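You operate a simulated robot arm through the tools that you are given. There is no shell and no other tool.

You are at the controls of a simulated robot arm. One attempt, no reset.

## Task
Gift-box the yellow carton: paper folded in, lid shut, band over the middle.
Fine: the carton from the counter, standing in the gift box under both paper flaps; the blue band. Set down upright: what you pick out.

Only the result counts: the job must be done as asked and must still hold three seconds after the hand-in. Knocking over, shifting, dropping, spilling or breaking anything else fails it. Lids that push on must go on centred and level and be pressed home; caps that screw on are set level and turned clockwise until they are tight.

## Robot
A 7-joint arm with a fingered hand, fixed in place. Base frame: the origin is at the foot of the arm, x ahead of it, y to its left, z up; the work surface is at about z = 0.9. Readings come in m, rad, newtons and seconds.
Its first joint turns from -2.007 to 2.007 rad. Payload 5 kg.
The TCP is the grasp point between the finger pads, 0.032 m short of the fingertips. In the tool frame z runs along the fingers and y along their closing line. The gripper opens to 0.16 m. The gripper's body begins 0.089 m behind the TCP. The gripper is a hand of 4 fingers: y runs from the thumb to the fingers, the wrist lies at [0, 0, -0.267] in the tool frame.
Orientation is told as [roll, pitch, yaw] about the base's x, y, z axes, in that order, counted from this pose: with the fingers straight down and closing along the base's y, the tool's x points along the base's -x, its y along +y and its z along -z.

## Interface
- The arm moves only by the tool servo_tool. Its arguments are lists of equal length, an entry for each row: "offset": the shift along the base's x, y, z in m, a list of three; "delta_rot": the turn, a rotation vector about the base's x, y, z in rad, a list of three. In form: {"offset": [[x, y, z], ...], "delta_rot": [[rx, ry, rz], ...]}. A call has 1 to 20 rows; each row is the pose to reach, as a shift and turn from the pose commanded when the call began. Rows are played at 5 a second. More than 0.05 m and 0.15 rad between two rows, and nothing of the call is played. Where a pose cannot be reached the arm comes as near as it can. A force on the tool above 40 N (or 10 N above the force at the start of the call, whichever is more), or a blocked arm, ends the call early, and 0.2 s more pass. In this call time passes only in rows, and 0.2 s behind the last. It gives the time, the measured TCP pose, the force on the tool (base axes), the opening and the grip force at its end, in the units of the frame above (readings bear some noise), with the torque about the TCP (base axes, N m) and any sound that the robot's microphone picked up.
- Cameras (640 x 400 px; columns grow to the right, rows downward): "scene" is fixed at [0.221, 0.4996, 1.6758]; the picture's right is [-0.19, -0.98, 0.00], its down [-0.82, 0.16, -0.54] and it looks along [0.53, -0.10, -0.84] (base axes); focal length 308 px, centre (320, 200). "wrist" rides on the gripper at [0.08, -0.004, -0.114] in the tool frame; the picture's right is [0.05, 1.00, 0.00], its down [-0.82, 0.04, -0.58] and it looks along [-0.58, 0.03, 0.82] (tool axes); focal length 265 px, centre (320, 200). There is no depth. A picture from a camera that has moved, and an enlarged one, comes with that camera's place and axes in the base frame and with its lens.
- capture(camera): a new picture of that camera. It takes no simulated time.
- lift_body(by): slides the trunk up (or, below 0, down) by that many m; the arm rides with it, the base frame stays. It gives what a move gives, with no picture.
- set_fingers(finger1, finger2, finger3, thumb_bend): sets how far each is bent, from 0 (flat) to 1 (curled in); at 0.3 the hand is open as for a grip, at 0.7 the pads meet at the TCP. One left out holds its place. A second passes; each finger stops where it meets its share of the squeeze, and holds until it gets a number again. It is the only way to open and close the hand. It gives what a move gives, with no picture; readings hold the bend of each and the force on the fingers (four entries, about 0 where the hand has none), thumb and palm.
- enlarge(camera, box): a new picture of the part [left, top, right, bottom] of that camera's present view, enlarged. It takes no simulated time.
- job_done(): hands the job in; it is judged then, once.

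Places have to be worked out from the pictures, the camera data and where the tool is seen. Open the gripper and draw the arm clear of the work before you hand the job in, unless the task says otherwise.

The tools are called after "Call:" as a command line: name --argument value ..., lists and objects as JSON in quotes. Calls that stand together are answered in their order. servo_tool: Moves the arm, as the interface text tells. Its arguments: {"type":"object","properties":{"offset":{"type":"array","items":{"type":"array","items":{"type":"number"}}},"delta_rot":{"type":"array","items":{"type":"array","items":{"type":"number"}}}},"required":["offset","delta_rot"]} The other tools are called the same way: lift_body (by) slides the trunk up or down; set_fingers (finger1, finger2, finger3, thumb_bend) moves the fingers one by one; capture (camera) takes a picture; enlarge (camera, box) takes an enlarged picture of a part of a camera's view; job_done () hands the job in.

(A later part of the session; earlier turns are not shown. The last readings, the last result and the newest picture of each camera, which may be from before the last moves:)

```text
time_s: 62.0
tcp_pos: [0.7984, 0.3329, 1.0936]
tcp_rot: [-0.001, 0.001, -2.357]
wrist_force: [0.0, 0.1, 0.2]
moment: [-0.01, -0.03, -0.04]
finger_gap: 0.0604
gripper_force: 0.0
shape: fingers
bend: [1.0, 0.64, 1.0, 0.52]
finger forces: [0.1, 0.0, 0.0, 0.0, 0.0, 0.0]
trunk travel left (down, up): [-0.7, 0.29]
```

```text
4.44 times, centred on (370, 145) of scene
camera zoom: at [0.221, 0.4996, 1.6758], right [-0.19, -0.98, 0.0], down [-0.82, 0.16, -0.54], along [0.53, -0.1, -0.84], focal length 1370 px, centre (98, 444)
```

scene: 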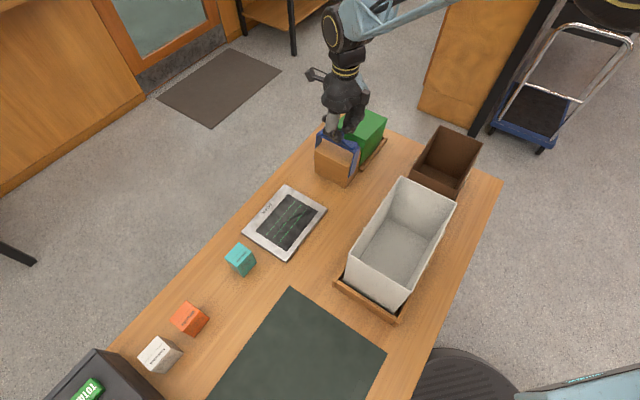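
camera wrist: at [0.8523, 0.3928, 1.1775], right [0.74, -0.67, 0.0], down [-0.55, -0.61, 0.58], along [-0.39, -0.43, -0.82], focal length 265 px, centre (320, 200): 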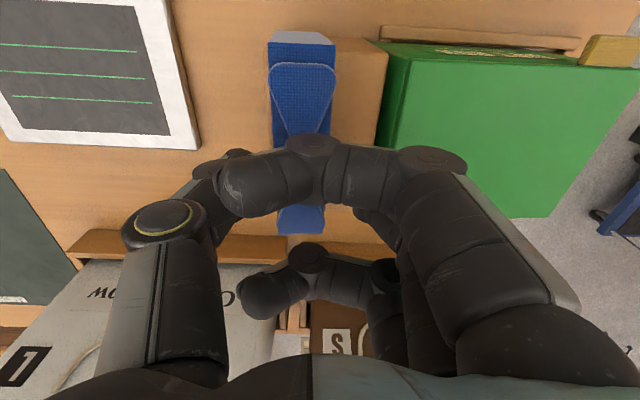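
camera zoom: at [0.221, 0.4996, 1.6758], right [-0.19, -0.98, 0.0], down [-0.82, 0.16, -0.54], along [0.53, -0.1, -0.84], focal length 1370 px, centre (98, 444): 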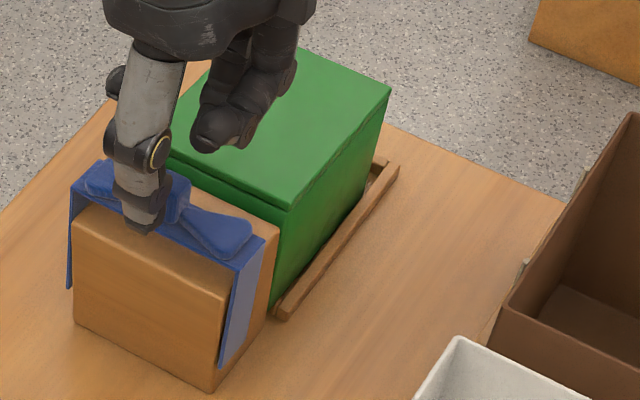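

Free of contact. I go higher and open the hand for an unobstructed look.

Call:
servo_tool --offset '[[0, 0, 0.04], [0, 0, 0.08], [0, 0, 0.11]]' --delta_rot '[[0, 0, 0], [0, 0, 0], [0, 0, 0]]'

Call:
set_fingers --finger1 0.3 --finger2 0.3 --finger3 0.3 --thumb_bend 0.3

Call:
capture --camera "wrist"

Call:
enlarge --camera "wrist" --box '[270, 20, 440, 160]'

Call:
enlarge --camera "wrist" --box '[340, 20, 520, 160]'

Call:
enlarge --camera "scene" --box '[325, 100, 415, 190]'

```text
time_s: 62.8
tcp_pos: [0.7959, 0.3332, 1.202]
tcp_rot: [0.0, 0.0, -2.357]
wrist_force: [-0.5, -0.2, -0.3]
moment: [0.02, 0.01, 0.01]
finger_gap: 0.0603
gripper_force: 0.1
shape: fingers
bend: [1.0, 0.64, 1.0, 0.52]
finger forces: [0.1, 0.0, 0.0, 0.0, 0.1, 0.1]
trunk travel left (down, up): [-0.7, 0.29]
```

```text
time_s: 63.8
tcp_pos: [0.7978, 0.3342, 1.2002]
tcp_rot: [0.0, -0.001, -2.356]
wrist_force: [-0.1, 0.1, 1.5]
moment: [0.01, -0.02, -0.04]
finger_gap: 0.17
gripper_force: 0.0
shape: fingers
bend: [0.3, 0.3, 0.3, 0.3]
finger forces: [0.1, 0.1, 0.0, 0.1, 0.0, 0.0]
trunk travel left (down, up): [-0.7, 0.29]
```

```text
taken
camera wrist: at [0.8502, 0.3936, 1.3141], right [0.74, -0.67, 0.0], down [-0.55, -0.61, 0.58], along [-0.39, -0.43, -0.82], focal length 265 px, centre (320, 200)
```

wrist: 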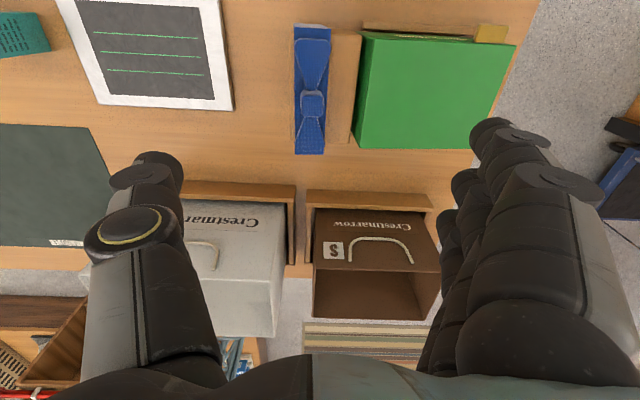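

```text
2.86 times, centred on (355, 90) of wrist
camera zoom: at [0.8502, 0.3936, 1.3141], right [0.74, -0.67, 0.0], down [-0.55, -0.61, 0.58], along [-0.39, -0.43, -0.82], focal length 758 px, centre (220, 514)
```

zoom: 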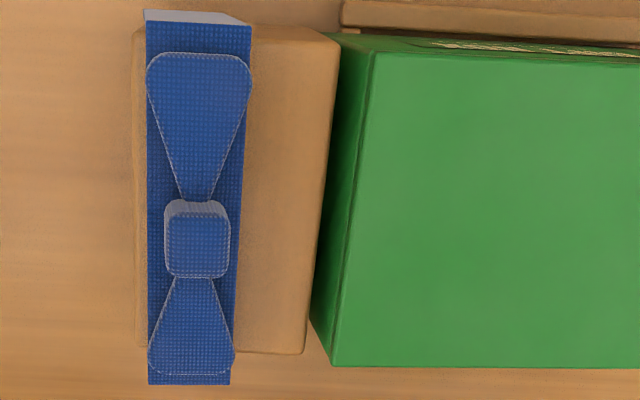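

```text
2.86 times, centred on (430, 90) of wrist
camera zoom: at [0.8502, 0.3936, 1.3141], right [0.74, -0.67, 0.0], down [-0.55, -0.61, 0.58], along [-0.39, -0.43, -0.82], focal length 758 px, centre (6, 514)
```

zoom: 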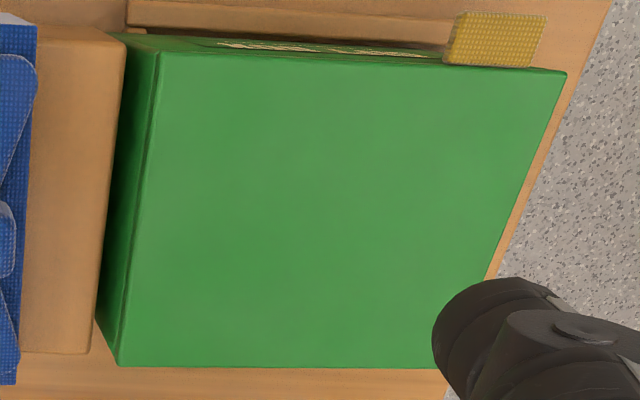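

```text
4.44 times, centred on (370, 145) of scene
camera zoom: at [0.221, 0.4996, 1.6758], right [-0.19, -0.98, 0.0], down [-0.82, 0.16, -0.54], along [0.53, -0.1, -0.84], focal length 1370 px, centre (98, 444)
```

zoom: 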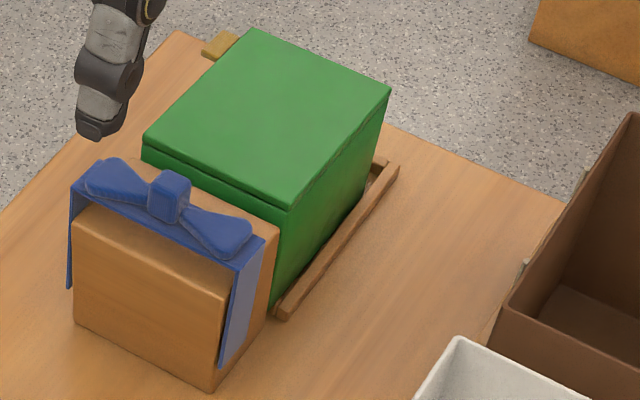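

Measured from these views, the box's bottom edge has ridden up on the low wooden strip. It is tilted about 5° and sits roughly 2.4 cm toward the block, with the lid still shut. The lid's raised edge (z ≈ 1.004–1.0125) is above the block top, so I can push it back with the thumb tip. I curl the fingers, keep the thumb straight, and move over the lid.

Call:
set_fingers --finger1 1.0 --finger2 1.0 --finger3 1.0 --thumb_bend 0.3

Call:
servo_tool --offset '[[0.028, -0.027, 0], [0.056, -0.054, 0], [0.0839, -0.0803, 0], [0.0839, -0.0803, -0.04], [0.0839, -0.0803, -0.08], [0.0839, -0.0803, -0.11]]' --delta_rot '[[0, 0, 0], [0, 0, 0], [0, 0, 0], [0, 0, 0], [0, 0, 0], [0, 0, 0]]'

Call:
capture --camera "wrist"

Call:
enlarge --camera "scene" --box '[320, 80, 410, 180]'

```text
time_s: 64.8
tcp_pos: [0.7963, 0.3339, 1.2014]
tcp_rot: [0.002, -0.001, -2.356]
wrist_force: [0.5, 0.5, 0.4]
moment: [-0.01, 0.01, 0.01]
finger_gap: 0.078
gripper_force: 0.0
shape: fingers
bend: [1.0, 1.0, 1.0, 0.3]
finger forces: [0.0, 0.0, 0.1, 0.1, 0.0, 0.1]
trunk travel left (down, up): [-0.7, 0.29]
```

```text
time_s: 66.2
tcp_pos: [0.8827, 0.2511, 1.0918]
tcp_rot: [0.001, -0.001, -2.357]
wrist_force: [0.6, 0.3, 0.7]
moment: [0.01, -0.01, -0.01]
finger_gap: 0.0782
gripper_force: 0.0
shape: fingers
bend: [1.0, 1.0, 1.0, 0.3]
finger forces: [0.0, 0.0, 0.0, 0.1, 0.1, 0.0]
trunk travel left (down, up): [-0.7, 0.29]
```

```text
taken
camera wrist: at [0.9367, 0.3112, 1.2063], right [0.74, -0.67, 0.0], down [-0.55, -0.61, 0.58], along [-0.39, -0.43, -0.82], focal length 265 px, centre (320, 200)
```

wrist: 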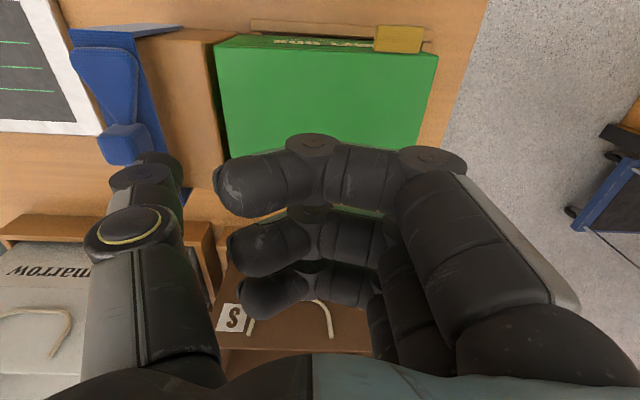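

```text
4.00 times, centred on (365, 130) of scene
camera zoom: at [0.221, 0.4996, 1.6758], right [-0.19, -0.98, 0.0], down [-0.82, 0.16, -0.54], along [0.53, -0.1, -0.84], focal length 1233 px, centre (140, 480)
```

zoom: 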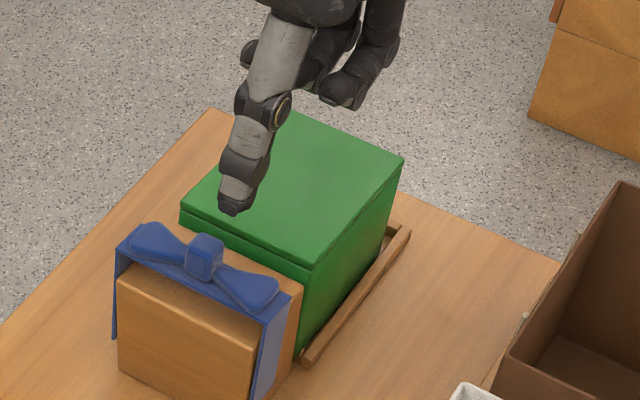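

The thumb tip is over the clear part of the block top, between the band and the lid edge. I lower it toward the block surface step by step.

Call:
servo_tool --offset '[[0, 0, -0.02], [0, 0, -0.035], [0, 0, -0.043]]' --delta_rot '[[0, 0, 0], [0, 0, 0], [0, 0, 0]]'

Call:
enlarge --camera "scene" --box '[330, 110, 390, 170]'

Call:
capture --camera "wrist"

```text
time_s: 67.0
tcp_pos: [0.8829, 0.2521, 1.0512]
tcp_rot: [-0.003, 0.001, -2.357]
wrist_force: [0.7, 0.4, 0.5]
moment: [-0.05, 0.01, 0.0]
finger_gap: 0.0782
gripper_force: 0.1
shape: fingers
bend: [1.0, 1.0, 1.0, 0.3]
finger forces: [0.1, 0.0, 0.0, 0.0, 0.0, 0.0]
trunk travel left (down, up): [-0.7, 0.29]
```

```text
6.67 times, centred on (360, 140) of scene
camera zoom: at [0.221, 0.4996, 1.6758], right [-0.19, -0.98, 0.0], down [-0.82, 0.16, -0.54], along [0.53, -0.1, -0.84], focal length 2056 px, centre (53, 600)
```

zoom: 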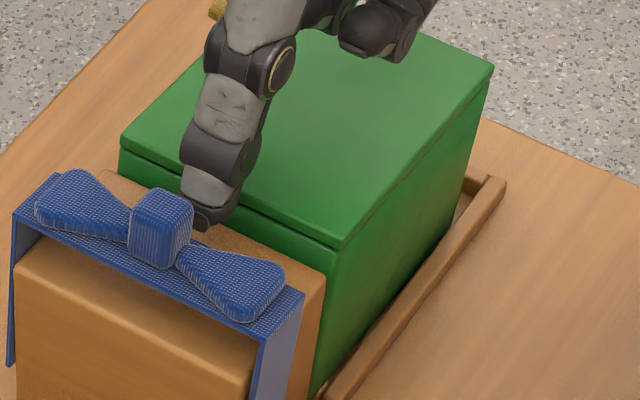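

```text
taken
camera wrist: at [0.9365, 0.3111, 1.1645], right [0.74, -0.67, 0.0], down [-0.55, -0.61, 0.58], along [-0.39, -0.43, -0.82], focal length 265 px, centre (320, 200)
```

wrist: 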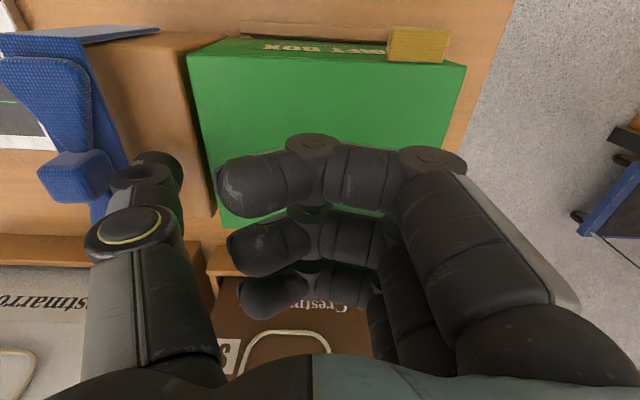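

Thumb tip is about 1.5 cm above the block top, between knot and lid. I go 1 cm lower, with force checks.

Call:
servo_tool --offset '[[0, 0, -0.004], [0, 0, -0.007], [0, 0, -0.01]]' --delta_rot '[[0, 0, 0], [0, 0, 0], [0, 0, 0]]'

Call:
enlarge --camera "scene" --box '[330, 110, 390, 170]'

```text
time_s: 67.8
tcp_pos: [0.8831, 0.2526, 1.0416]
tcp_rot: [0.0, 0.0, -2.356]
wrist_force: [-0.2, -0.2, 0.1]
moment: [0.02, -0.02, -0.02]
finger_gap: 0.0781
gripper_force: 0.1
shape: fingers
bend: [1.0, 1.0, 1.0, 0.3]
finger forces: [0.0, 0.1, 0.1, 0.1, 0.0, 0.1]
trunk travel left (down, up): [-0.7, 0.29]
```

```text
6.67 times, centred on (360, 140) of scene
camera zoom: at [0.221, 0.4996, 1.6758], right [-0.19, -0.98, 0.0], down [-0.82, 0.16, -0.54], along [0.53, -0.1, -0.84], focal length 2056 px, centre (53, 600)
```

zoom: 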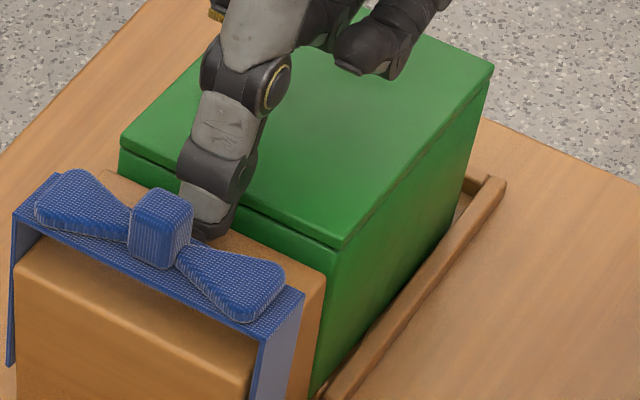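

Call:
servo_tool --offset '[[0, 0, -0.002], [0, 0, -0.004]]' --delta_rot '[[0, 0, 0], [0, 0, 0]]'

```text
time_s: 68.4
tcp_pos: [0.8837, 0.2514, 1.0377]
tcp_rot: [0.002, -0.002, -2.355]
wrist_force: [0.4, 0.9, 1.3]
moment: [0.01, 0.0, -0.04]
finger_gap: 0.0782
gripper_force: 0.3
shape: fingers
bend: [1.0, 1.0, 1.0, 0.3]
finger forces: [0.0, 0.0, 0.0, 0.0, 0.3, 0.0]
trunk travel left (down, up): [-0.7, 0.29]
```

A slight thumb touch (0.3 N) shows the tip is at block-top level. I rise 1 mm and start pushing toward the box (−q) slowly.

Call:
servo_tool --offset '[[0, 0, 0.001], [0.0028, -0.0028, 0.001], [0.0057, -0.0057, 0.001], [0.0085, -0.0085, 0.001], [0.0113, -0.0113, 0.001]]' --delta_rot '[[0, 0, 0], [0, 0, 0], [0, 0, 0], [0, 0, 0], [0, 0, 0]]'

Call:
enlarge --camera "scene" --box '[325, 100, 415, 190]'

Call:
enlarge --camera "scene" --box '[335, 115, 385, 165]'

```text
time_s: 69.6
tcp_pos: [0.8958, 0.2414, 1.0386]
tcp_rot: [-0.001, 0.0, -2.357]
wrist_force: [-1.9, 0.8, -0.4]
moment: [0.02, 0.03, -0.02]
finger_gap: 0.0787
gripper_force: 1.2
shape: fingers
bend: [1.0, 1.0, 1.0, 0.29]
finger forces: [0.0, 0.0, 0.0, 0.0, 1.6, 0.0]
trunk travel left (down, up): [-0.7, 0.29]
```

```text
4.44 times, centred on (370, 145) of scene
camera zoom: at [0.221, 0.4996, 1.6758], right [-0.19, -0.98, 0.0], down [-0.82, 0.16, -0.54], along [0.53, -0.1, -0.84], focal length 1370 px, centre (98, 444)
```

zoom: 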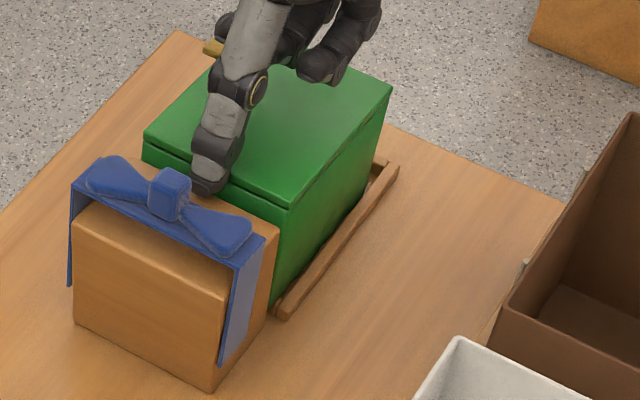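

```text
8.00 times, centred on (360, 140) of scene
camera zoom: at [0.221, 0.4996, 1.6758], right [-0.19, -0.98, 0.0], down [-0.82, 0.16, -0.54], along [0.53, -0.1, -0.84], focal length 2467 px, centre (0, 680)
```

zoom: 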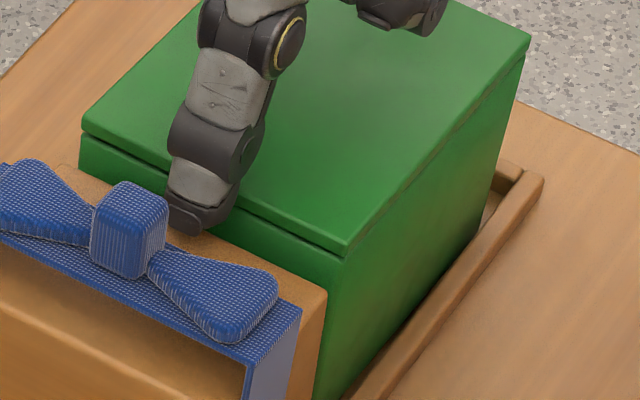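

Contact with the lid edge is made (about 2 N). I continue pushing a further centimetre.

Call:
servo_tool --offset '[[0.0021, -0.0021, 0], [0.0042, -0.0042, 0], [0.0064, -0.0064, 0], [0.0085, -0.0085, 0]]' --delta_rot '[[0, 0, 0], [0, 0, 0], [0, 0, 0], [0, 0, 0]]'

Call:
enlarge --camera "scene" --box '[325, 100, 415, 190]'

Call:
capture --camera "wrist"

```text
time_s: 70.6
tcp_pos: [0.9023, 0.2317, 1.0388]
tcp_rot: [-0.001, 0.001, -2.357]
wrist_force: [-1.2, 1.0, -0.5]
moment: [-0.01, 0.01, 0.0]
finger_gap: 0.0793
gripper_force: 0.4
shape: fingers
bend: [1.0, 1.0, 1.0, 0.29]
finger forces: [0.1, 0.1, 0.0, 0.0, 1.4, 0.1]
trunk travel left (down, up): [-0.7, 0.29]
```

```text
4.44 times, centred on (370, 145) of scene
camera zoom: at [0.221, 0.4996, 1.6758], right [-0.19, -0.98, 0.0], down [-0.82, 0.16, -0.54], along [0.53, -0.1, -0.84], focal length 1370 px, centre (98, 444)
```

zoom: 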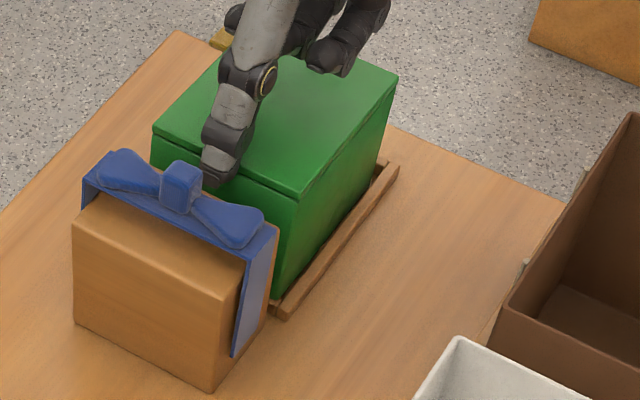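

```text
taken
camera wrist: at [0.9556, 0.2927, 1.1518], right [0.74, -0.67, 0.0], down [-0.55, -0.61, 0.58], along [-0.39, -0.43, -0.82], focal length 265 px, centre (320, 200)
```

wrist: 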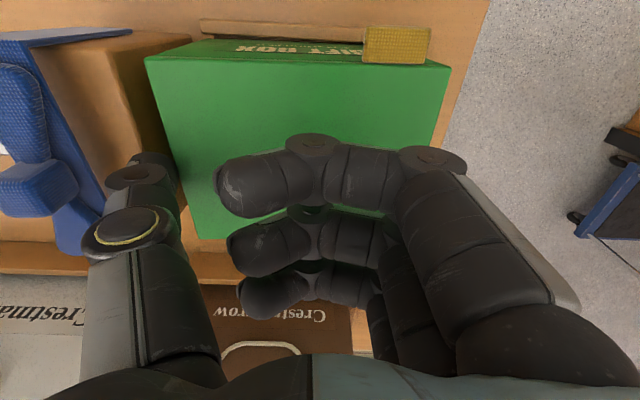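

The box is sliding back, but the band on the block moved with it by the same amount, which is unexpected. I raise the hand straight up to see what is linked to what.

Call:
servo_tool --offset '[[0, 0, 0.01], [0, 0, 0.02], [0, 0, 0.04]]' --delta_rot '[[0, 0, 0], [0, 0, 0], [0, 0, 0]]'

Call:
enlarge --camera "scene" --box '[325, 100, 415, 190]'

Call:
capture --camera "wrist"

```text
time_s: 71.4
tcp_pos: [0.8993, 0.2323, 1.0797]
tcp_rot: [0.0, 0.0, -2.359]
wrist_force: [0.4, -0.1, 0.0]
moment: [0.0, -0.05, -0.01]
finger_gap: 0.0784
gripper_force: 0.1
shape: fingers
bend: [1.0, 1.0, 1.0, 0.3]
finger forces: [0.0, 0.0, 0.0, 0.2, 0.0, 0.0]
trunk travel left (down, up): [-0.7, 0.29]
```

```text
4.44 times, centred on (370, 145) of scene
camera zoom: at [0.221, 0.4996, 1.6758], right [-0.19, -0.98, 0.0], down [-0.82, 0.16, -0.54], along [0.53, -0.1, -0.84], focal length 1370 px, centre (98, 444)
```

zoom: 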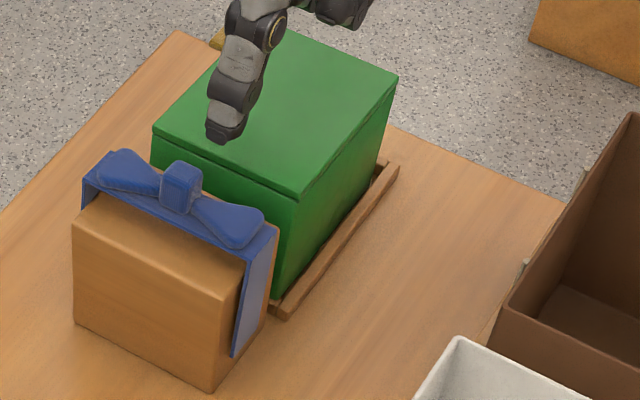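

```text
taken
camera wrist: at [0.9535, 0.2923, 1.1921], right [0.74, -0.67, 0.0], down [-0.55, -0.61, 0.58], along [-0.39, -0.43, -0.82], focal length 265 px, centre (320, 200)
```

wrist: 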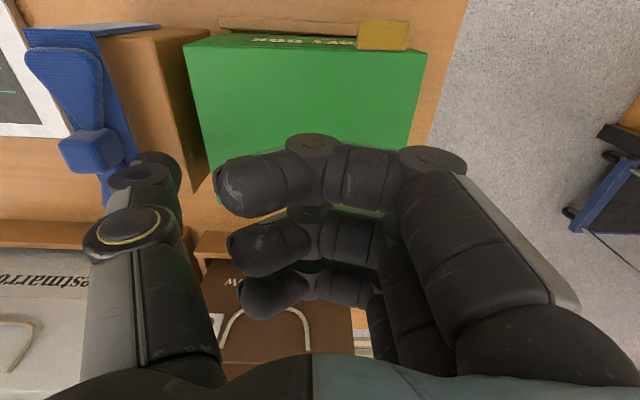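

Band and box both stayed put when the hand rose, and the box's near edge is still propped on the strip. I back off 3 mm, re-lower, and push the lid edge another centimetre, watching box and band separately.

Call:
servo_tool --offset '[[-0.0028, 0.0028, 0], [-0.0028, 0.0028, -0.02], [-0.0028, 0.0028, -0.034], [-0.0028, 0.0028, -0.039]]' --delta_rot '[[0, 0, 0], [0, 0, 0], [0, 0, 0], [0, 0, 0]]'

Call:
enlarge --camera "scene" --box '[325, 100, 415, 190]'

Call:
enlarge --camera "wrist" --box '[0, 20, 220, 260]'

```text
time_s: 72.4
tcp_pos: [0.8978, 0.2343, 1.0386]
tcp_rot: [0.0, 0.001, -2.357]
wrist_force: [-0.1, 0.3, -0.7]
moment: [-0.02, -0.01, 0.03]
finger_gap: 0.0785
gripper_force: 0.0
shape: fingers
bend: [1.0, 1.0, 1.0, 0.3]
finger forces: [0.0, 0.1, 0.1, 0.1, 0.0, 0.0]
trunk travel left (down, up): [-0.7, 0.29]
```

```text
4.44 times, centred on (370, 145) of scene
camera zoom: at [0.221, 0.4996, 1.6758], right [-0.19, -0.98, 0.0], down [-0.82, 0.16, -0.54], along [0.53, -0.1, -0.84], focal length 1370 px, centre (98, 444)
```

zoom: 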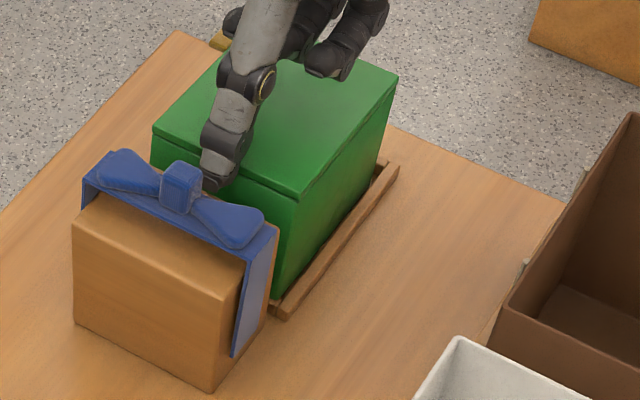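

```text
1.67 times, centred on (110, 140) of wrist
camera zoom: at [0.9516, 0.2948, 1.1522], right [0.74, -0.67, 0.0], down [-0.55, -0.61, 0.58], along [-0.39, -0.43, -0.82], focal length 442 px, centre (670, 300)
```

zoom: 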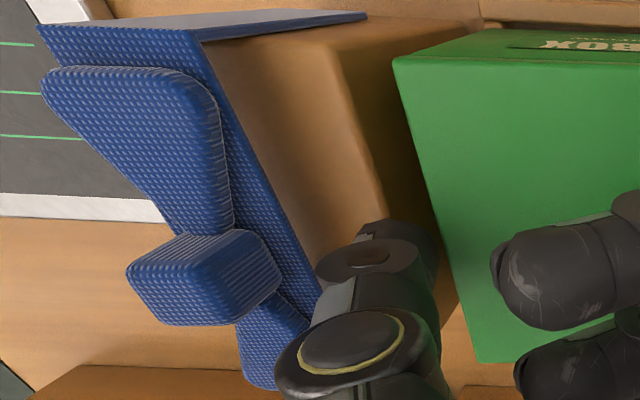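

Call:
servo_tool --offset '[[0.0018, -0.0018, 0], [0.0036, -0.0036, 0], [0.0054, -0.0054, 0], [0.0072, -0.0072, 0], [0.009, -0.009, 0]]' --delta_rot '[[0, 0, 0], [0, 0, 0], [0, 0, 0], [0, 0, 0], [0, 0, 0]]'

Call:
enlarge --camera "scene" --box '[325, 100, 415, 190]'

Call:
enlarge --camera "wrist" --box '[0, 20, 220, 260]'

```text
time_s: 73.6
tcp_pos: [0.9086, 0.226, 1.0389]
tcp_rot: [0.0, 0.001, -2.356]
wrist_force: [-0.3, 1.2, 0.6]
moment: [0.0, -0.01, -0.03]
finger_gap: 0.0785
gripper_force: 0.1
shape: fingers
bend: [1.0, 1.0, 1.0, 0.3]
finger forces: [0.1, 0.0, 0.0, 0.0, 0.1, 0.0]
trunk travel left (down, up): [-0.7, 0.29]
```

```text
4.44 times, centred on (370, 145) of scene
camera zoom: at [0.221, 0.4996, 1.6758], right [-0.19, -0.98, 0.0], down [-0.82, 0.16, -0.54], along [0.53, -0.1, -0.84], focal length 1370 px, centre (98, 444)
```

zoom: 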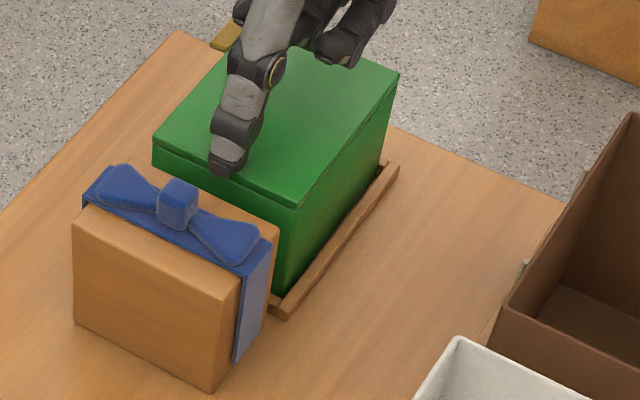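

```text
1.67 times, centred on (110, 140) of wrist
camera zoom: at [0.9623, 0.2855, 1.1522], right [0.74, -0.67, 0.0], down [-0.55, -0.61, 0.58], along [-0.39, -0.43, -0.82], focal length 442 px, centre (670, 300)
```

zoom: 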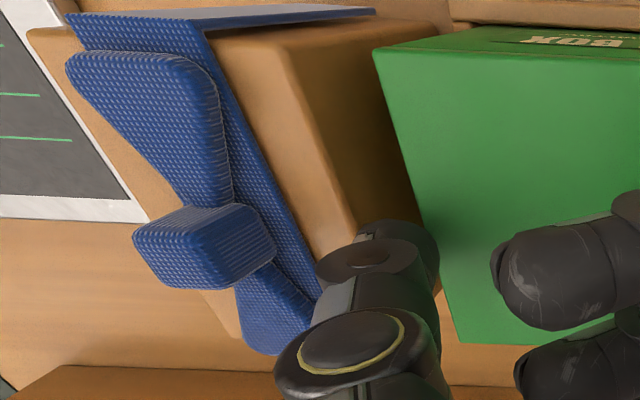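

Everything snapped back: the box dropped into its frame and, at the same moment, the band settled exactly in its old place on the block. That suggests box and band are somehow tied together at the moment. I'll test it gently by nudging the knot about 5 mm with the back of the thumb and checking if the box follows.

Call:
enlarge --camera "scene" --box '[335, 115, 385, 165]'

Call:
servo_tool --offset '[[-0.005, 0.005, 0.002], [-0.01, 0.01, 0.002], [-0.014, 0.014, 0.002], [-0.017, 0.017, 0.002]]' --delta_rot '[[0, 0, 0], [0, 0, 0], [0, 0, 0], [0, 0, 0]]'

Call:
enlarge --camera "scene" --box '[335, 115, 385, 165]'

```text
8.00 times, centred on (360, 140) of scene
camera zoom: at [0.221, 0.4996, 1.6758], right [-0.19, -0.98, 0.0], down [-0.82, 0.16, -0.54], along [0.53, -0.1, -0.84], focal length 2467 px, centre (0, 680)
```

zoom: 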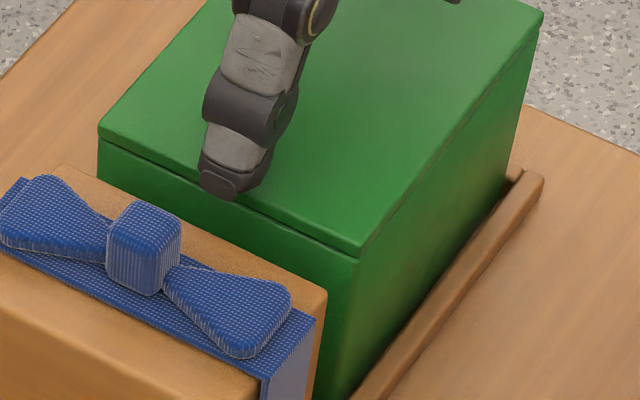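

```text
time_s: 74.6
tcp_pos: [0.8927, 0.2438, 1.0421]
tcp_rot: [-0.001, 0.0, -2.356]
wrist_force: [-0.3, -0.7, -0.4]
moment: [0.02, 0.02, 0.04]
finger_gap: 0.0784
gripper_force: 0.2
shape: fingers
bend: [1.0, 1.0, 1.0, 0.3]
finger forces: [0.0, 0.0, 0.0, 0.0, 0.1, 0.1]
trunk travel left (down, up): [-0.7, 0.29]
```

```text
8.00 times, centred on (360, 140) of scene
camera zoom: at [0.221, 0.4996, 1.6758], right [-0.19, -0.98, 0.0], down [-0.82, 0.16, -0.54], along [0.53, -0.1, -0.84], focal length 2467 px, centre (0, 680)
```

zoom: 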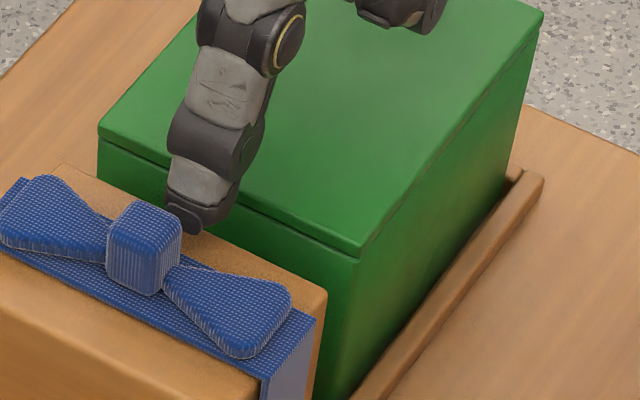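

Thumb back is about to reach the knot. I nudge a bit further and compare.

Call:
servo_tool --offset '[[-0.002, 0.002, 0], [-0.004, 0.004, 0], [-0.006, 0.006, 0]]' --delta_rot '[[0, 0, 0], [0, 0, 0], [0, 0, 0]]'

Call:
enlarge --camera "scene" --box '[335, 115, 385, 165]'

```text
time_s: 75.4
tcp_pos: [0.8864, 0.2493, 1.0432]
tcp_rot: [0.002, 0.0, -2.356]
wrist_force: [-0.6, -0.5, 0.0]
moment: [-0.01, -0.02, -0.02]
finger_gap: 0.0784
gripper_force: 0.0
shape: fingers
bend: [1.0, 1.0, 1.0, 0.3]
finger forces: [0.0, 0.0, 0.0, 0.1, 0.1, 0.0]
trunk travel left (down, up): [-0.7, 0.29]
```

```text
8.00 times, centred on (360, 140) of scene
camera zoom: at [0.221, 0.4996, 1.6758], right [-0.19, -0.98, 0.0], down [-0.82, 0.16, -0.54], along [0.53, -0.1, -0.84], focal length 2467 px, centre (0, 680)
```

zoom: 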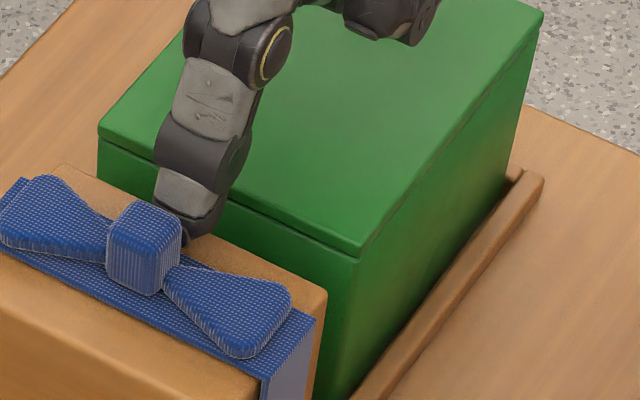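

Call:
servo_tool --offset '[[-0.002, 0.002, 0], [-0.004, 0.004, 0], [-0.006, 0.006, 0]]' --delta_rot '[[0, 0, 0], [0, 0, 0], [0, 0, 0]]'

Call:
enlarge --camera "scene" --box '[335, 115, 385, 165]'

```text
time_s: 76.2
tcp_pos: [0.88, 0.2545, 1.043]
tcp_rot: [0.001, 0.001, -2.358]
wrist_force: [2.1, -1.8, 0.5]
moment: [0.04, 0.0, 0.01]
finger_gap: 0.077
gripper_force: 1.3
shape: fingers
bend: [1.0, 1.0, 1.0, 0.31]
finger forces: [0.0, 0.0, 0.1, 0.0, 2.5, 0.1]
trunk travel left (down, up): [-0.7, 0.29]
```

```text
8.00 times, centred on (360, 140) of scene
camera zoom: at [0.221, 0.4996, 1.6758], right [-0.19, -0.98, 0.0], down [-0.82, 0.16, -0.54], along [0.53, -0.1, -0.84], focal length 2467 px, centre (0, 680)
```

zoom: 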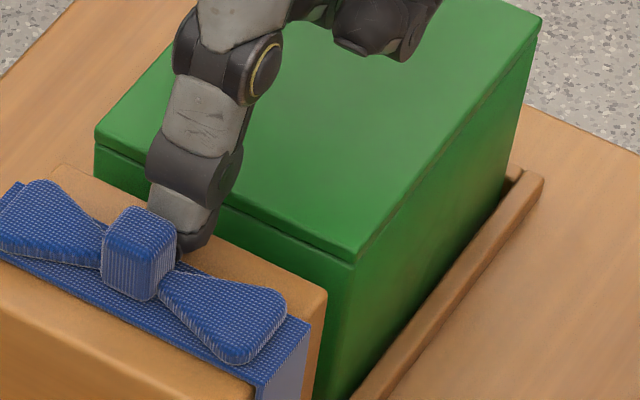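

The box follows the nudge by the same 2 mm against about 2.8 N, so they are indeed tied together now. They were not before my first squeeze: the band slid freely then. That tie came from the squeeze with the finger wedged in the gap against the box. I back off, rise, and prepare a fresh, higher grasp that touches only the knot.

Call:
servo_tool --offset '[[0.004, -0.004, 0], [0.006, -0.006, 0.03], [0.006, -0.006, 0.07], [0.006, -0.006, 0.11]]' --delta_rot '[[0, 0, 0], [0, 0, 0], [0, 0, 0], [0, 0, 0]]'

Call:
servo_tool --offset '[[-0.029, 0.029, 0.02], [-0.058, 0.058, 0.02], [-0.0876, 0.0859, 0.02]]' --delta_rot '[[0, 0, 0], [0, 0, 0], [0, 0, 0]]'

Call:
set_fingers --finger1 0.3 --finger2 0.3 --finger3 0.3 --thumb_bend 0.3

Call:
capture --camera "wrist"

Call:
enlarge --camera "wrist" --box '[240, 20, 440, 180]'

Call:
enlarge --camera "scene" --box '[325, 100, 415, 190]'

```text
time_s: 77.2
tcp_pos: [0.8819, 0.2496, 1.151]
tcp_rot: [-0.002, -0.001, -2.358]
wrist_force: [-0.2, 0.4, 0.4]
moment: [-0.01, 0.01, -0.02]
finger_gap: 0.078
gripper_force: 0.1
shape: fingers
bend: [1.0, 1.0, 1.0, 0.3]
finger forces: [0.0, 0.1, 0.0, 0.0, 0.0, 0.1]
trunk travel left (down, up): [-0.7, 0.29]
```

```text
time_s: 78.0
tcp_pos: [0.7956, 0.3343, 1.1716]
tcp_rot: [0.002, 0.001, -2.356]
wrist_force: [-1.1, -0.5, -0.2]
moment: [-0.05, -0.04, 0.01]
finger_gap: 0.078
gripper_force: 0.1
shape: fingers
bend: [1.0, 1.0, 1.0, 0.3]
finger forces: [0.0, 0.1, 0.1, 0.1, 0.1, 0.0]
trunk travel left (down, up): [-0.7, 0.29]
```

```text
time_s: 79.0
tcp_pos: [0.7958, 0.336, 1.172]
tcp_rot: [0.0, 0.0, -2.356]
wrist_force: [-0.5, -0.1, -0.1]
moment: [0.02, -0.02, 0.01]
finger_gap: 0.1699
gripper_force: 0.0
shape: fingers
bend: [0.3, 0.3, 0.3, 0.3]
finger forces: [0.1, 0.0, 0.0, 0.1, 0.0, 0.0]
trunk travel left (down, up): [-0.7, 0.29]
```

```text
taken
camera wrist: at [0.8498, 0.3945, 1.2855], right [0.74, -0.67, 0.0], down [-0.55, -0.61, 0.58], along [-0.39, -0.43, -0.82], focal length 265 px, centre (320, 200)
```

wrist: 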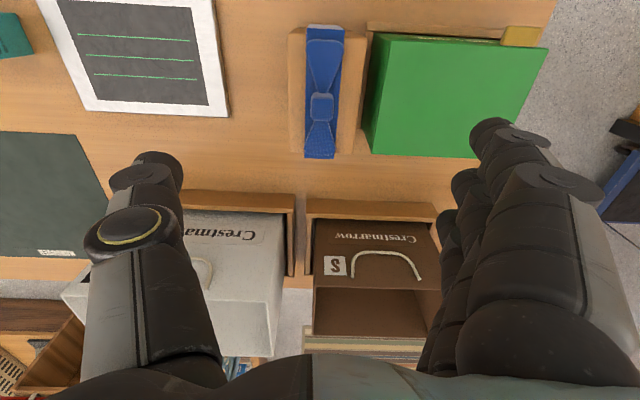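

```text
2.50 times, centred on (340, 100) of wrist
camera zoom: at [0.8498, 0.3945, 1.2855], right [0.74, -0.67, 0.0], down [-0.55, -0.61, 0.58], along [-0.39, -0.43, -0.82], focal length 664 px, centre (270, 450)
```

zoom: 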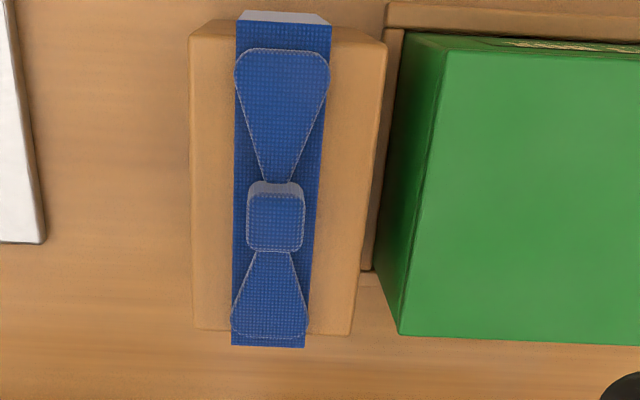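

```text
4.44 times, centred on (370, 145) of scene
camera zoom: at [0.221, 0.4996, 1.6758], right [-0.19, -0.98, 0.0], down [-0.82, 0.16, -0.54], along [0.53, -0.1, -0.84], focal length 1370 px, centre (98, 444)
```

zoom: 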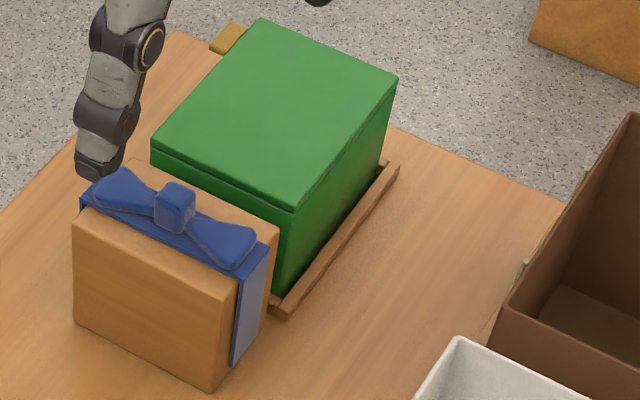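

Box and band are back at their proper places (band centre q −0.3275, lid edge q −0.3885). I pre-shape the hand again and come down over the knot, this time staying about 1.5 cm higher so the tips only reach the knot and not the gap.

Call:
set_fingers --finger1 1.0 --finger2 0.58 --finger3 1.0 --thumb_bend 0.6

Call:
servo_tool --offset '[[0.0035, 0.0007, -0.03], [0.0035, 0.0007, -0.06], [0.0035, 0.0007, -0.085], [0.0035, 0.0007, -0.1]]' --delta_rot '[[0, 0, 0], [0, 0, 0], [0, 0, 0], [0, 0, 0]]'

Call:
enlarge --camera "scene" --box '[320, 120, 370, 170]'

Call:
capture --camera "wrist"

```text
time_s: 80.0
tcp_pos: [0.7963, 0.3334, 1.1718]
tcp_rot: [-0.002, -0.001, -2.357]
wrist_force: [-0.7, 0.0, 0.0]
moment: [0.0, 0.0, 0.01]
finger_gap: 0.0555
gripper_force: 0.0
shape: fingers
bend: [1.0, 0.57, 1.0, 0.6]
finger forces: [0.0, 0.1, 0.1, 0.0, 0.0, 0.1]
trunk travel left (down, up): [-0.7, 0.29]
```

```text
time_s: 81.0
tcp_pos: [0.8015, 0.3368, 1.074]
tcp_rot: [0.001, 0.001, -2.356]
wrist_force: [-0.2, 0.8, 0.3]
moment: [-0.02, 0.01, 0.01]
finger_gap: 0.0553
gripper_force: 0.1
shape: fingers
bend: [1.0, 0.57, 1.0, 0.6]
finger forces: [0.0, 0.0, 0.0, 0.0, 0.0, 0.0]
trunk travel left (down, up): [-0.7, 0.29]
```

```text
8.00 times, centred on (345, 145) of scene
camera zoom: at [0.221, 0.4996, 1.6758], right [-0.19, -0.98, 0.0], down [-0.82, 0.16, -0.54], along [0.53, -0.1, -0.84], focal length 2467 px, centre (120, 640)
```

zoom: 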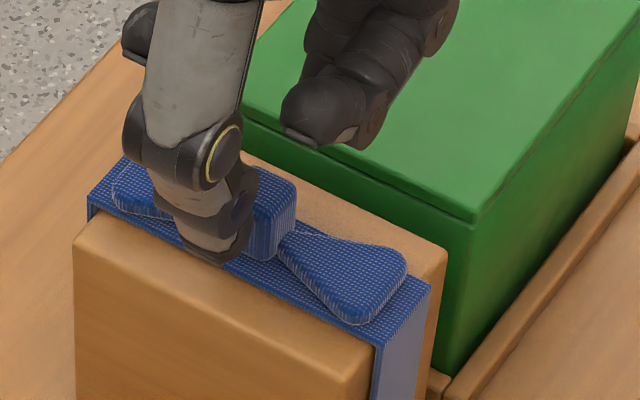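

```text
taken
camera wrist: at [0.8544, 0.3957, 1.1875], right [0.74, -0.67, 0.0], down [-0.55, -0.61, 0.58], along [-0.39, -0.43, -0.82], focal length 265 px, centre (320, 200)
```

wrist: 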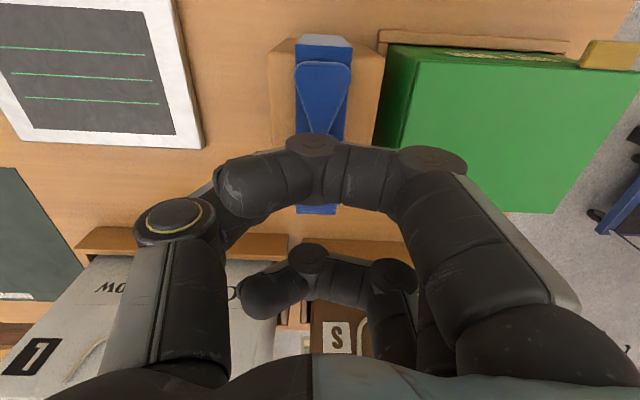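

Tips are at about z 1.03, just above the knot top. I lower 1.5 cm so they overlap most of the knot but stay above the strip and lid level.

Call:
servo_tool --offset '[[0, 0, -0.005], [0, 0, -0.01], [0, 0, -0.014]]' --delta_rot '[[0, 0, 0], [0, 0, 0], [0, 0, 0]]'

Call:
enlarge --camera "scene" --box '[320, 120, 370, 170]'

```text
time_s: 81.8
tcp_pos: [0.8014, 0.3366, 1.0571]
tcp_rot: [-0.001, 0.0, -2.356]
wrist_force: [0.3, -0.3, -0.7]
moment: [0.0, 0.01, -0.06]
finger_gap: 0.0552
gripper_force: 0.0
shape: fingers
bend: [1.0, 0.57, 1.0, 0.6]
finger forces: [0.0, 0.0, 0.0, 0.0, 0.0, 0.0]
trunk travel left (down, up): [-0.7, 0.29]
```

```text
8.00 times, centred on (345, 145) of scene
camera zoom: at [0.221, 0.4996, 1.6758], right [-0.19, -0.98, 0.0], down [-0.82, 0.16, -0.54], along [0.53, -0.1, -0.84], focal length 2467 px, centre (120, 640)
```

zoom: 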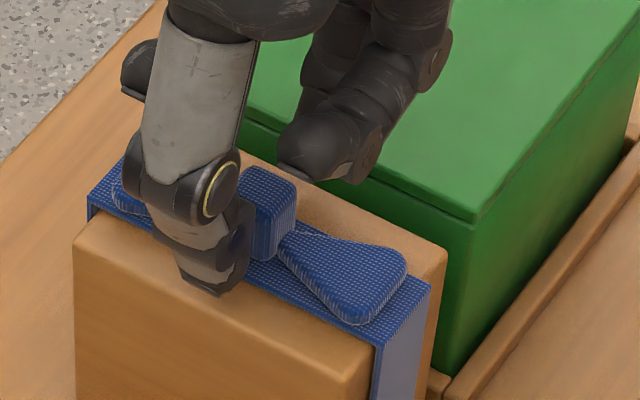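

Now I close gently in steps: thumb to first contact, then the middle finger.

Call:
set_fingers --finger2 0.63 --thumb_bend 0.65

Call:
set_fingers --finger2 0.66 --thumb_bend 0.67

Call:
enlarge --camera "scene" --box '[320, 120, 370, 170]'

```text
time_s: 82.8
tcp_pos: [0.8023, 0.3356, 1.0578]
tcp_rot: [0.0, 0.001, -2.357]
wrist_force: [-0.8, 0.4, 0.1]
moment: [-0.02, 0.02, -0.01]
finger_gap: 0.0529
gripper_force: 0.3
shape: fingers
bend: [1.0, 0.63, 1.0, 0.65]
finger forces: [0.0, 0.0, 0.1, 0.0, 0.2, 0.0]
trunk travel left (down, up): [-0.7, 0.29]
```

```text
time_s: 83.8
tcp_pos: [0.8009, 0.3367, 1.0589]
tcp_rot: [-0.001, 0.0, -2.356]
wrist_force: [0.8, -0.5, 0.4]
moment: [-0.02, -0.03, -0.01]
finger_gap: 0.0521
gripper_force: 1.8
shape: fingers
bend: [1.0, 0.64, 1.0, 0.66]
finger forces: [0.1, 1.7, 0.1, 0.0, 1.7, 0.0]
trunk travel left (down, up): [-0.7, 0.29]
```

```text
8.00 times, centred on (345, 145) of scene
camera zoom: at [0.221, 0.4996, 1.6758], right [-0.19, -0.98, 0.0], down [-0.82, 0.16, -0.54], along [0.53, -0.1, -0.84], focal length 2467 px, centre (120, 640)
```

zoom: 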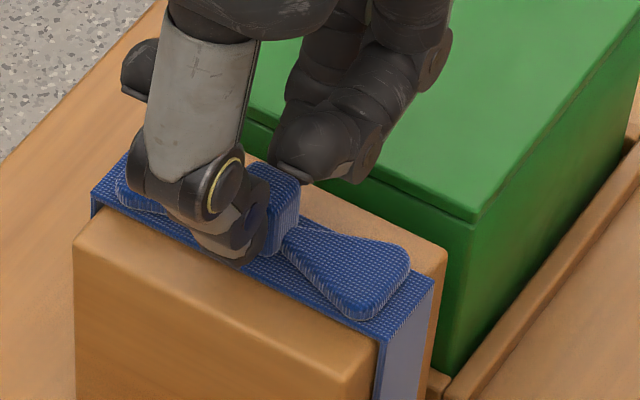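

Both tips touch the knot lightly (1.7 N). I try a tiny 4 mm lift with this light grip and watch the box.

Call:
servo_tool --offset '[[0, 0, 0.002], [0, 0, 0.004]]' --delta_rot '[[0, 0, 0], [0, 0, 0]]'

Call:
enlarge --camera "scene" --box '[320, 120, 370, 170]'

```text
time_s: 84.4
tcp_pos: [0.8024, 0.3358, 1.0622]
tcp_rot: [-0.001, 0.0, -2.356]
wrist_force: [0.8, -0.1, 0.0]
moment: [0.0, -0.01, -0.01]
finger_gap: 0.0517
gripper_force: 1.4
shape: fingers
bend: [1.0, 0.64, 1.0, 0.66]
finger forces: [0.0, 1.5, 0.0, 0.0, 1.3, 0.0]
trunk travel left (down, up): [-0.7, 0.29]
```

```text
8.00 times, centred on (345, 145) of scene
camera zoom: at [0.221, 0.4996, 1.6758], right [-0.19, -0.98, 0.0], down [-0.82, 0.16, -0.54], along [0.53, -0.1, -0.84], focal length 2467 px, centre (120, 640)
```

zoom: 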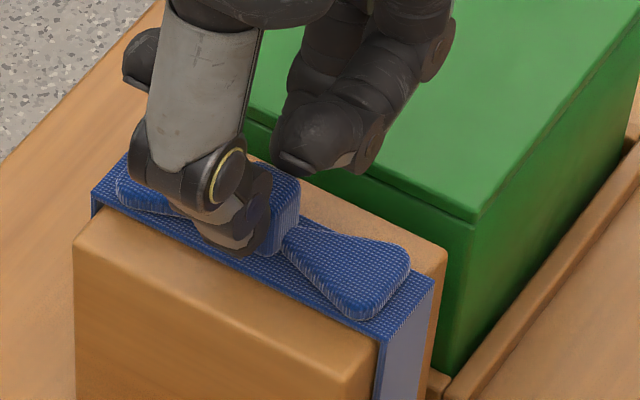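

The fingers slipped up without moving the band. I go back down, squeeze a bit more (about 6 N), and repeat the tiny lift.

Call:
servo_tool --offset '[[0, 0, -0.003], [0, 0, -0.006]]' --delta_rot '[[0, 0, 0], [0, 0, 0]]'

Call:
set_fingers --finger2 0.72 --thumb_bend 0.68

Call:
servo_tool --offset '[[0, 0, 0.002], [0, 0, 0.005]]' --delta_rot '[[0, 0, 0], [0, 0, 0]]'

Call:
enlarge --camera "scene" --box '[320, 120, 370, 170]'

```text
time_s: 85.0
tcp_pos: [0.8011, 0.3358, 1.0559]
tcp_rot: [-0.002, 0.0, -2.355]
wrist_force: [1.5, -0.7, 3.4]
moment: [-0.02, -0.03, 0.02]
finger_gap: 0.0519
gripper_force: 2.5
shape: fingers
bend: [1.0, 0.64, 1.0, 0.67]
finger forces: [0.0, 3.0, 0.1, 0.1, 2.6, 0.1]
trunk travel left (down, up): [-0.7, 0.29]
```

```text
time_s: 86.0
tcp_pos: [0.8015, 0.336, 1.0562]
tcp_rot: [0.001, 0.0, -2.357]
wrist_force: [0.0, -0.2, 1.7]
moment: [0.05, 0.07, 0.02]
finger_gap: 0.052
gripper_force: 6.4
shape: fingers
bend: [1.0, 0.67, 1.0, 0.67]
finger forces: [0.0, 6.3, 0.0, 0.0, 6.4, 0.1]
trunk travel left (down, up): [-0.7, 0.29]
```

```text
time_s: 86.6
tcp_pos: [0.7997, 0.3336, 1.06]
tcp_rot: [0.001, -0.002, -2.358]
wrist_force: [1.0, -2.0, 0.4]
moment: [-0.03, -0.03, 0.03]
finger_gap: 0.0519
gripper_force: 5.5
shape: fingers
bend: [1.0, 0.66, 1.0, 0.67]
finger forces: [0.0, 6.6, 0.1, 0.1, 4.2, 0.0]
trunk travel left (down, up): [-0.7, 0.29]
```

```text
8.00 times, centred on (345, 145) of scene
camera zoom: at [0.221, 0.4996, 1.6758], right [-0.19, -0.98, 0.0], down [-0.82, 0.16, -0.54], along [0.53, -0.1, -0.84], focal length 2467 px, centre (120, 640)
```

zoom: 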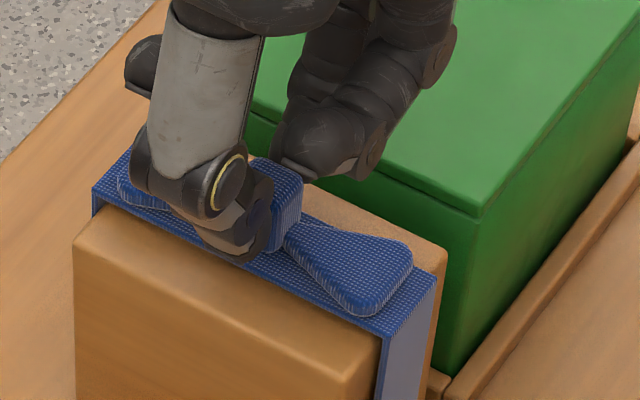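

The box still moves with the band. I set it back down and test horizontally: pulling the band toward the free side (+q) while the box is held by its wooden frame, to see how firm this tie is.

Call:
servo_tool --offset '[[0, 0, -0.003], [0, 0, -0.005]]' --delta_rot '[[0, 0, 0], [0, 0, 0]]'

Call:
servo_tool --offset '[[-0.0014, 0.0014, 0], [-0.0028, 0.0028, 0], [-0.0042, 0.0042, 0]]' --delta_rot '[[0, 0, 0], [0, 0, 0], [0, 0, 0]]'

Call:
enlarge --camera "scene" --box '[335, 115, 385, 165]'

```text
time_s: 87.2
tcp_pos: [0.8016, 0.3366, 1.0554]
tcp_rot: [-0.001, -0.002, -2.357]
wrist_force: [-1.0, -0.9, 3.9]
moment: [-0.01, 0.06, 0.01]
finger_gap: 0.0519
gripper_force: 7.2
shape: fingers
bend: [1.0, 0.67, 1.0, 0.67]
finger forces: [0.0, 6.9, 0.1, 0.1, 6.9, 0.0]
trunk travel left (down, up): [-0.7, 0.29]
```

```text
time_s: 88.0
tcp_pos: [0.7991, 0.3388, 1.0541]
tcp_rot: [0.001, -0.001, -2.359]
wrist_force: [2.9, -1.6, 0.7]
moment: [-0.07, -0.05, 0.04]
finger_gap: 0.0523
gripper_force: 6.2
shape: fingers
bend: [1.0, 0.67, 1.0, 0.67]
finger forces: [0.1, 7.8, 0.0, 0.0, 4.2, 0.0]
trunk travel left (down, up): [-0.7, 0.29]
```

```text
8.00 times, centred on (360, 140) of scene
camera zoom: at [0.221, 0.4996, 1.6758], right [-0.19, -0.98, 0.0], down [-0.82, 0.16, -0.54], along [0.53, -0.1, -0.84], focal length 2467 px, centre (0, 680)
```

zoom: 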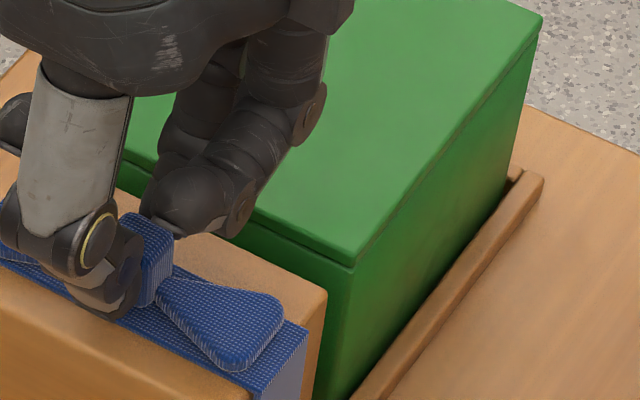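

Call:
servo_tool --offset '[[-0.0014, 0.0014, 0], [-0.0028, 0.0028, 0], [-0.0042, 0.0042, 0]]' --delta_rot '[[0, 0, 0], [0, 0, 0], [0, 0, 0]]'

Call:
enlarge --camera "scene" --box '[335, 115, 385, 165]'

```text
time_s: 88.8
tcp_pos: [0.795, 0.3427, 1.0551]
tcp_rot: [0.001, -0.002, -2.359]
wrist_force: [3.8, -4.6, -5.9]
moment: [-0.07, -0.06, -0.02]
finger_gap: 0.0515
gripper_force: 4.6
shape: fingers
bend: [1.0, 0.65, 1.0, 0.67]
finger forces: [0.0, 7.9, 0.1, 0.0, 1.7, 0.0]
trunk travel left (down, up): [-0.7, 0.29]
```

```text
8.00 times, centred on (360, 140) of scene
camera zoom: at [0.221, 0.4996, 1.6758], right [-0.19, -0.98, 0.0], down [-0.82, 0.16, -0.54], along [0.53, -0.1, -0.84], focal length 2467 px, centre (0, 680)
```

zoom: 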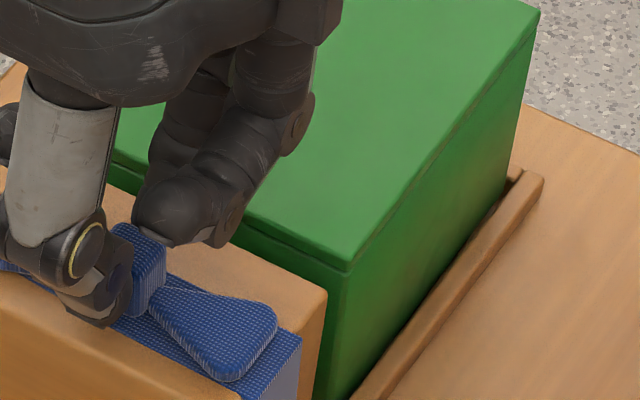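

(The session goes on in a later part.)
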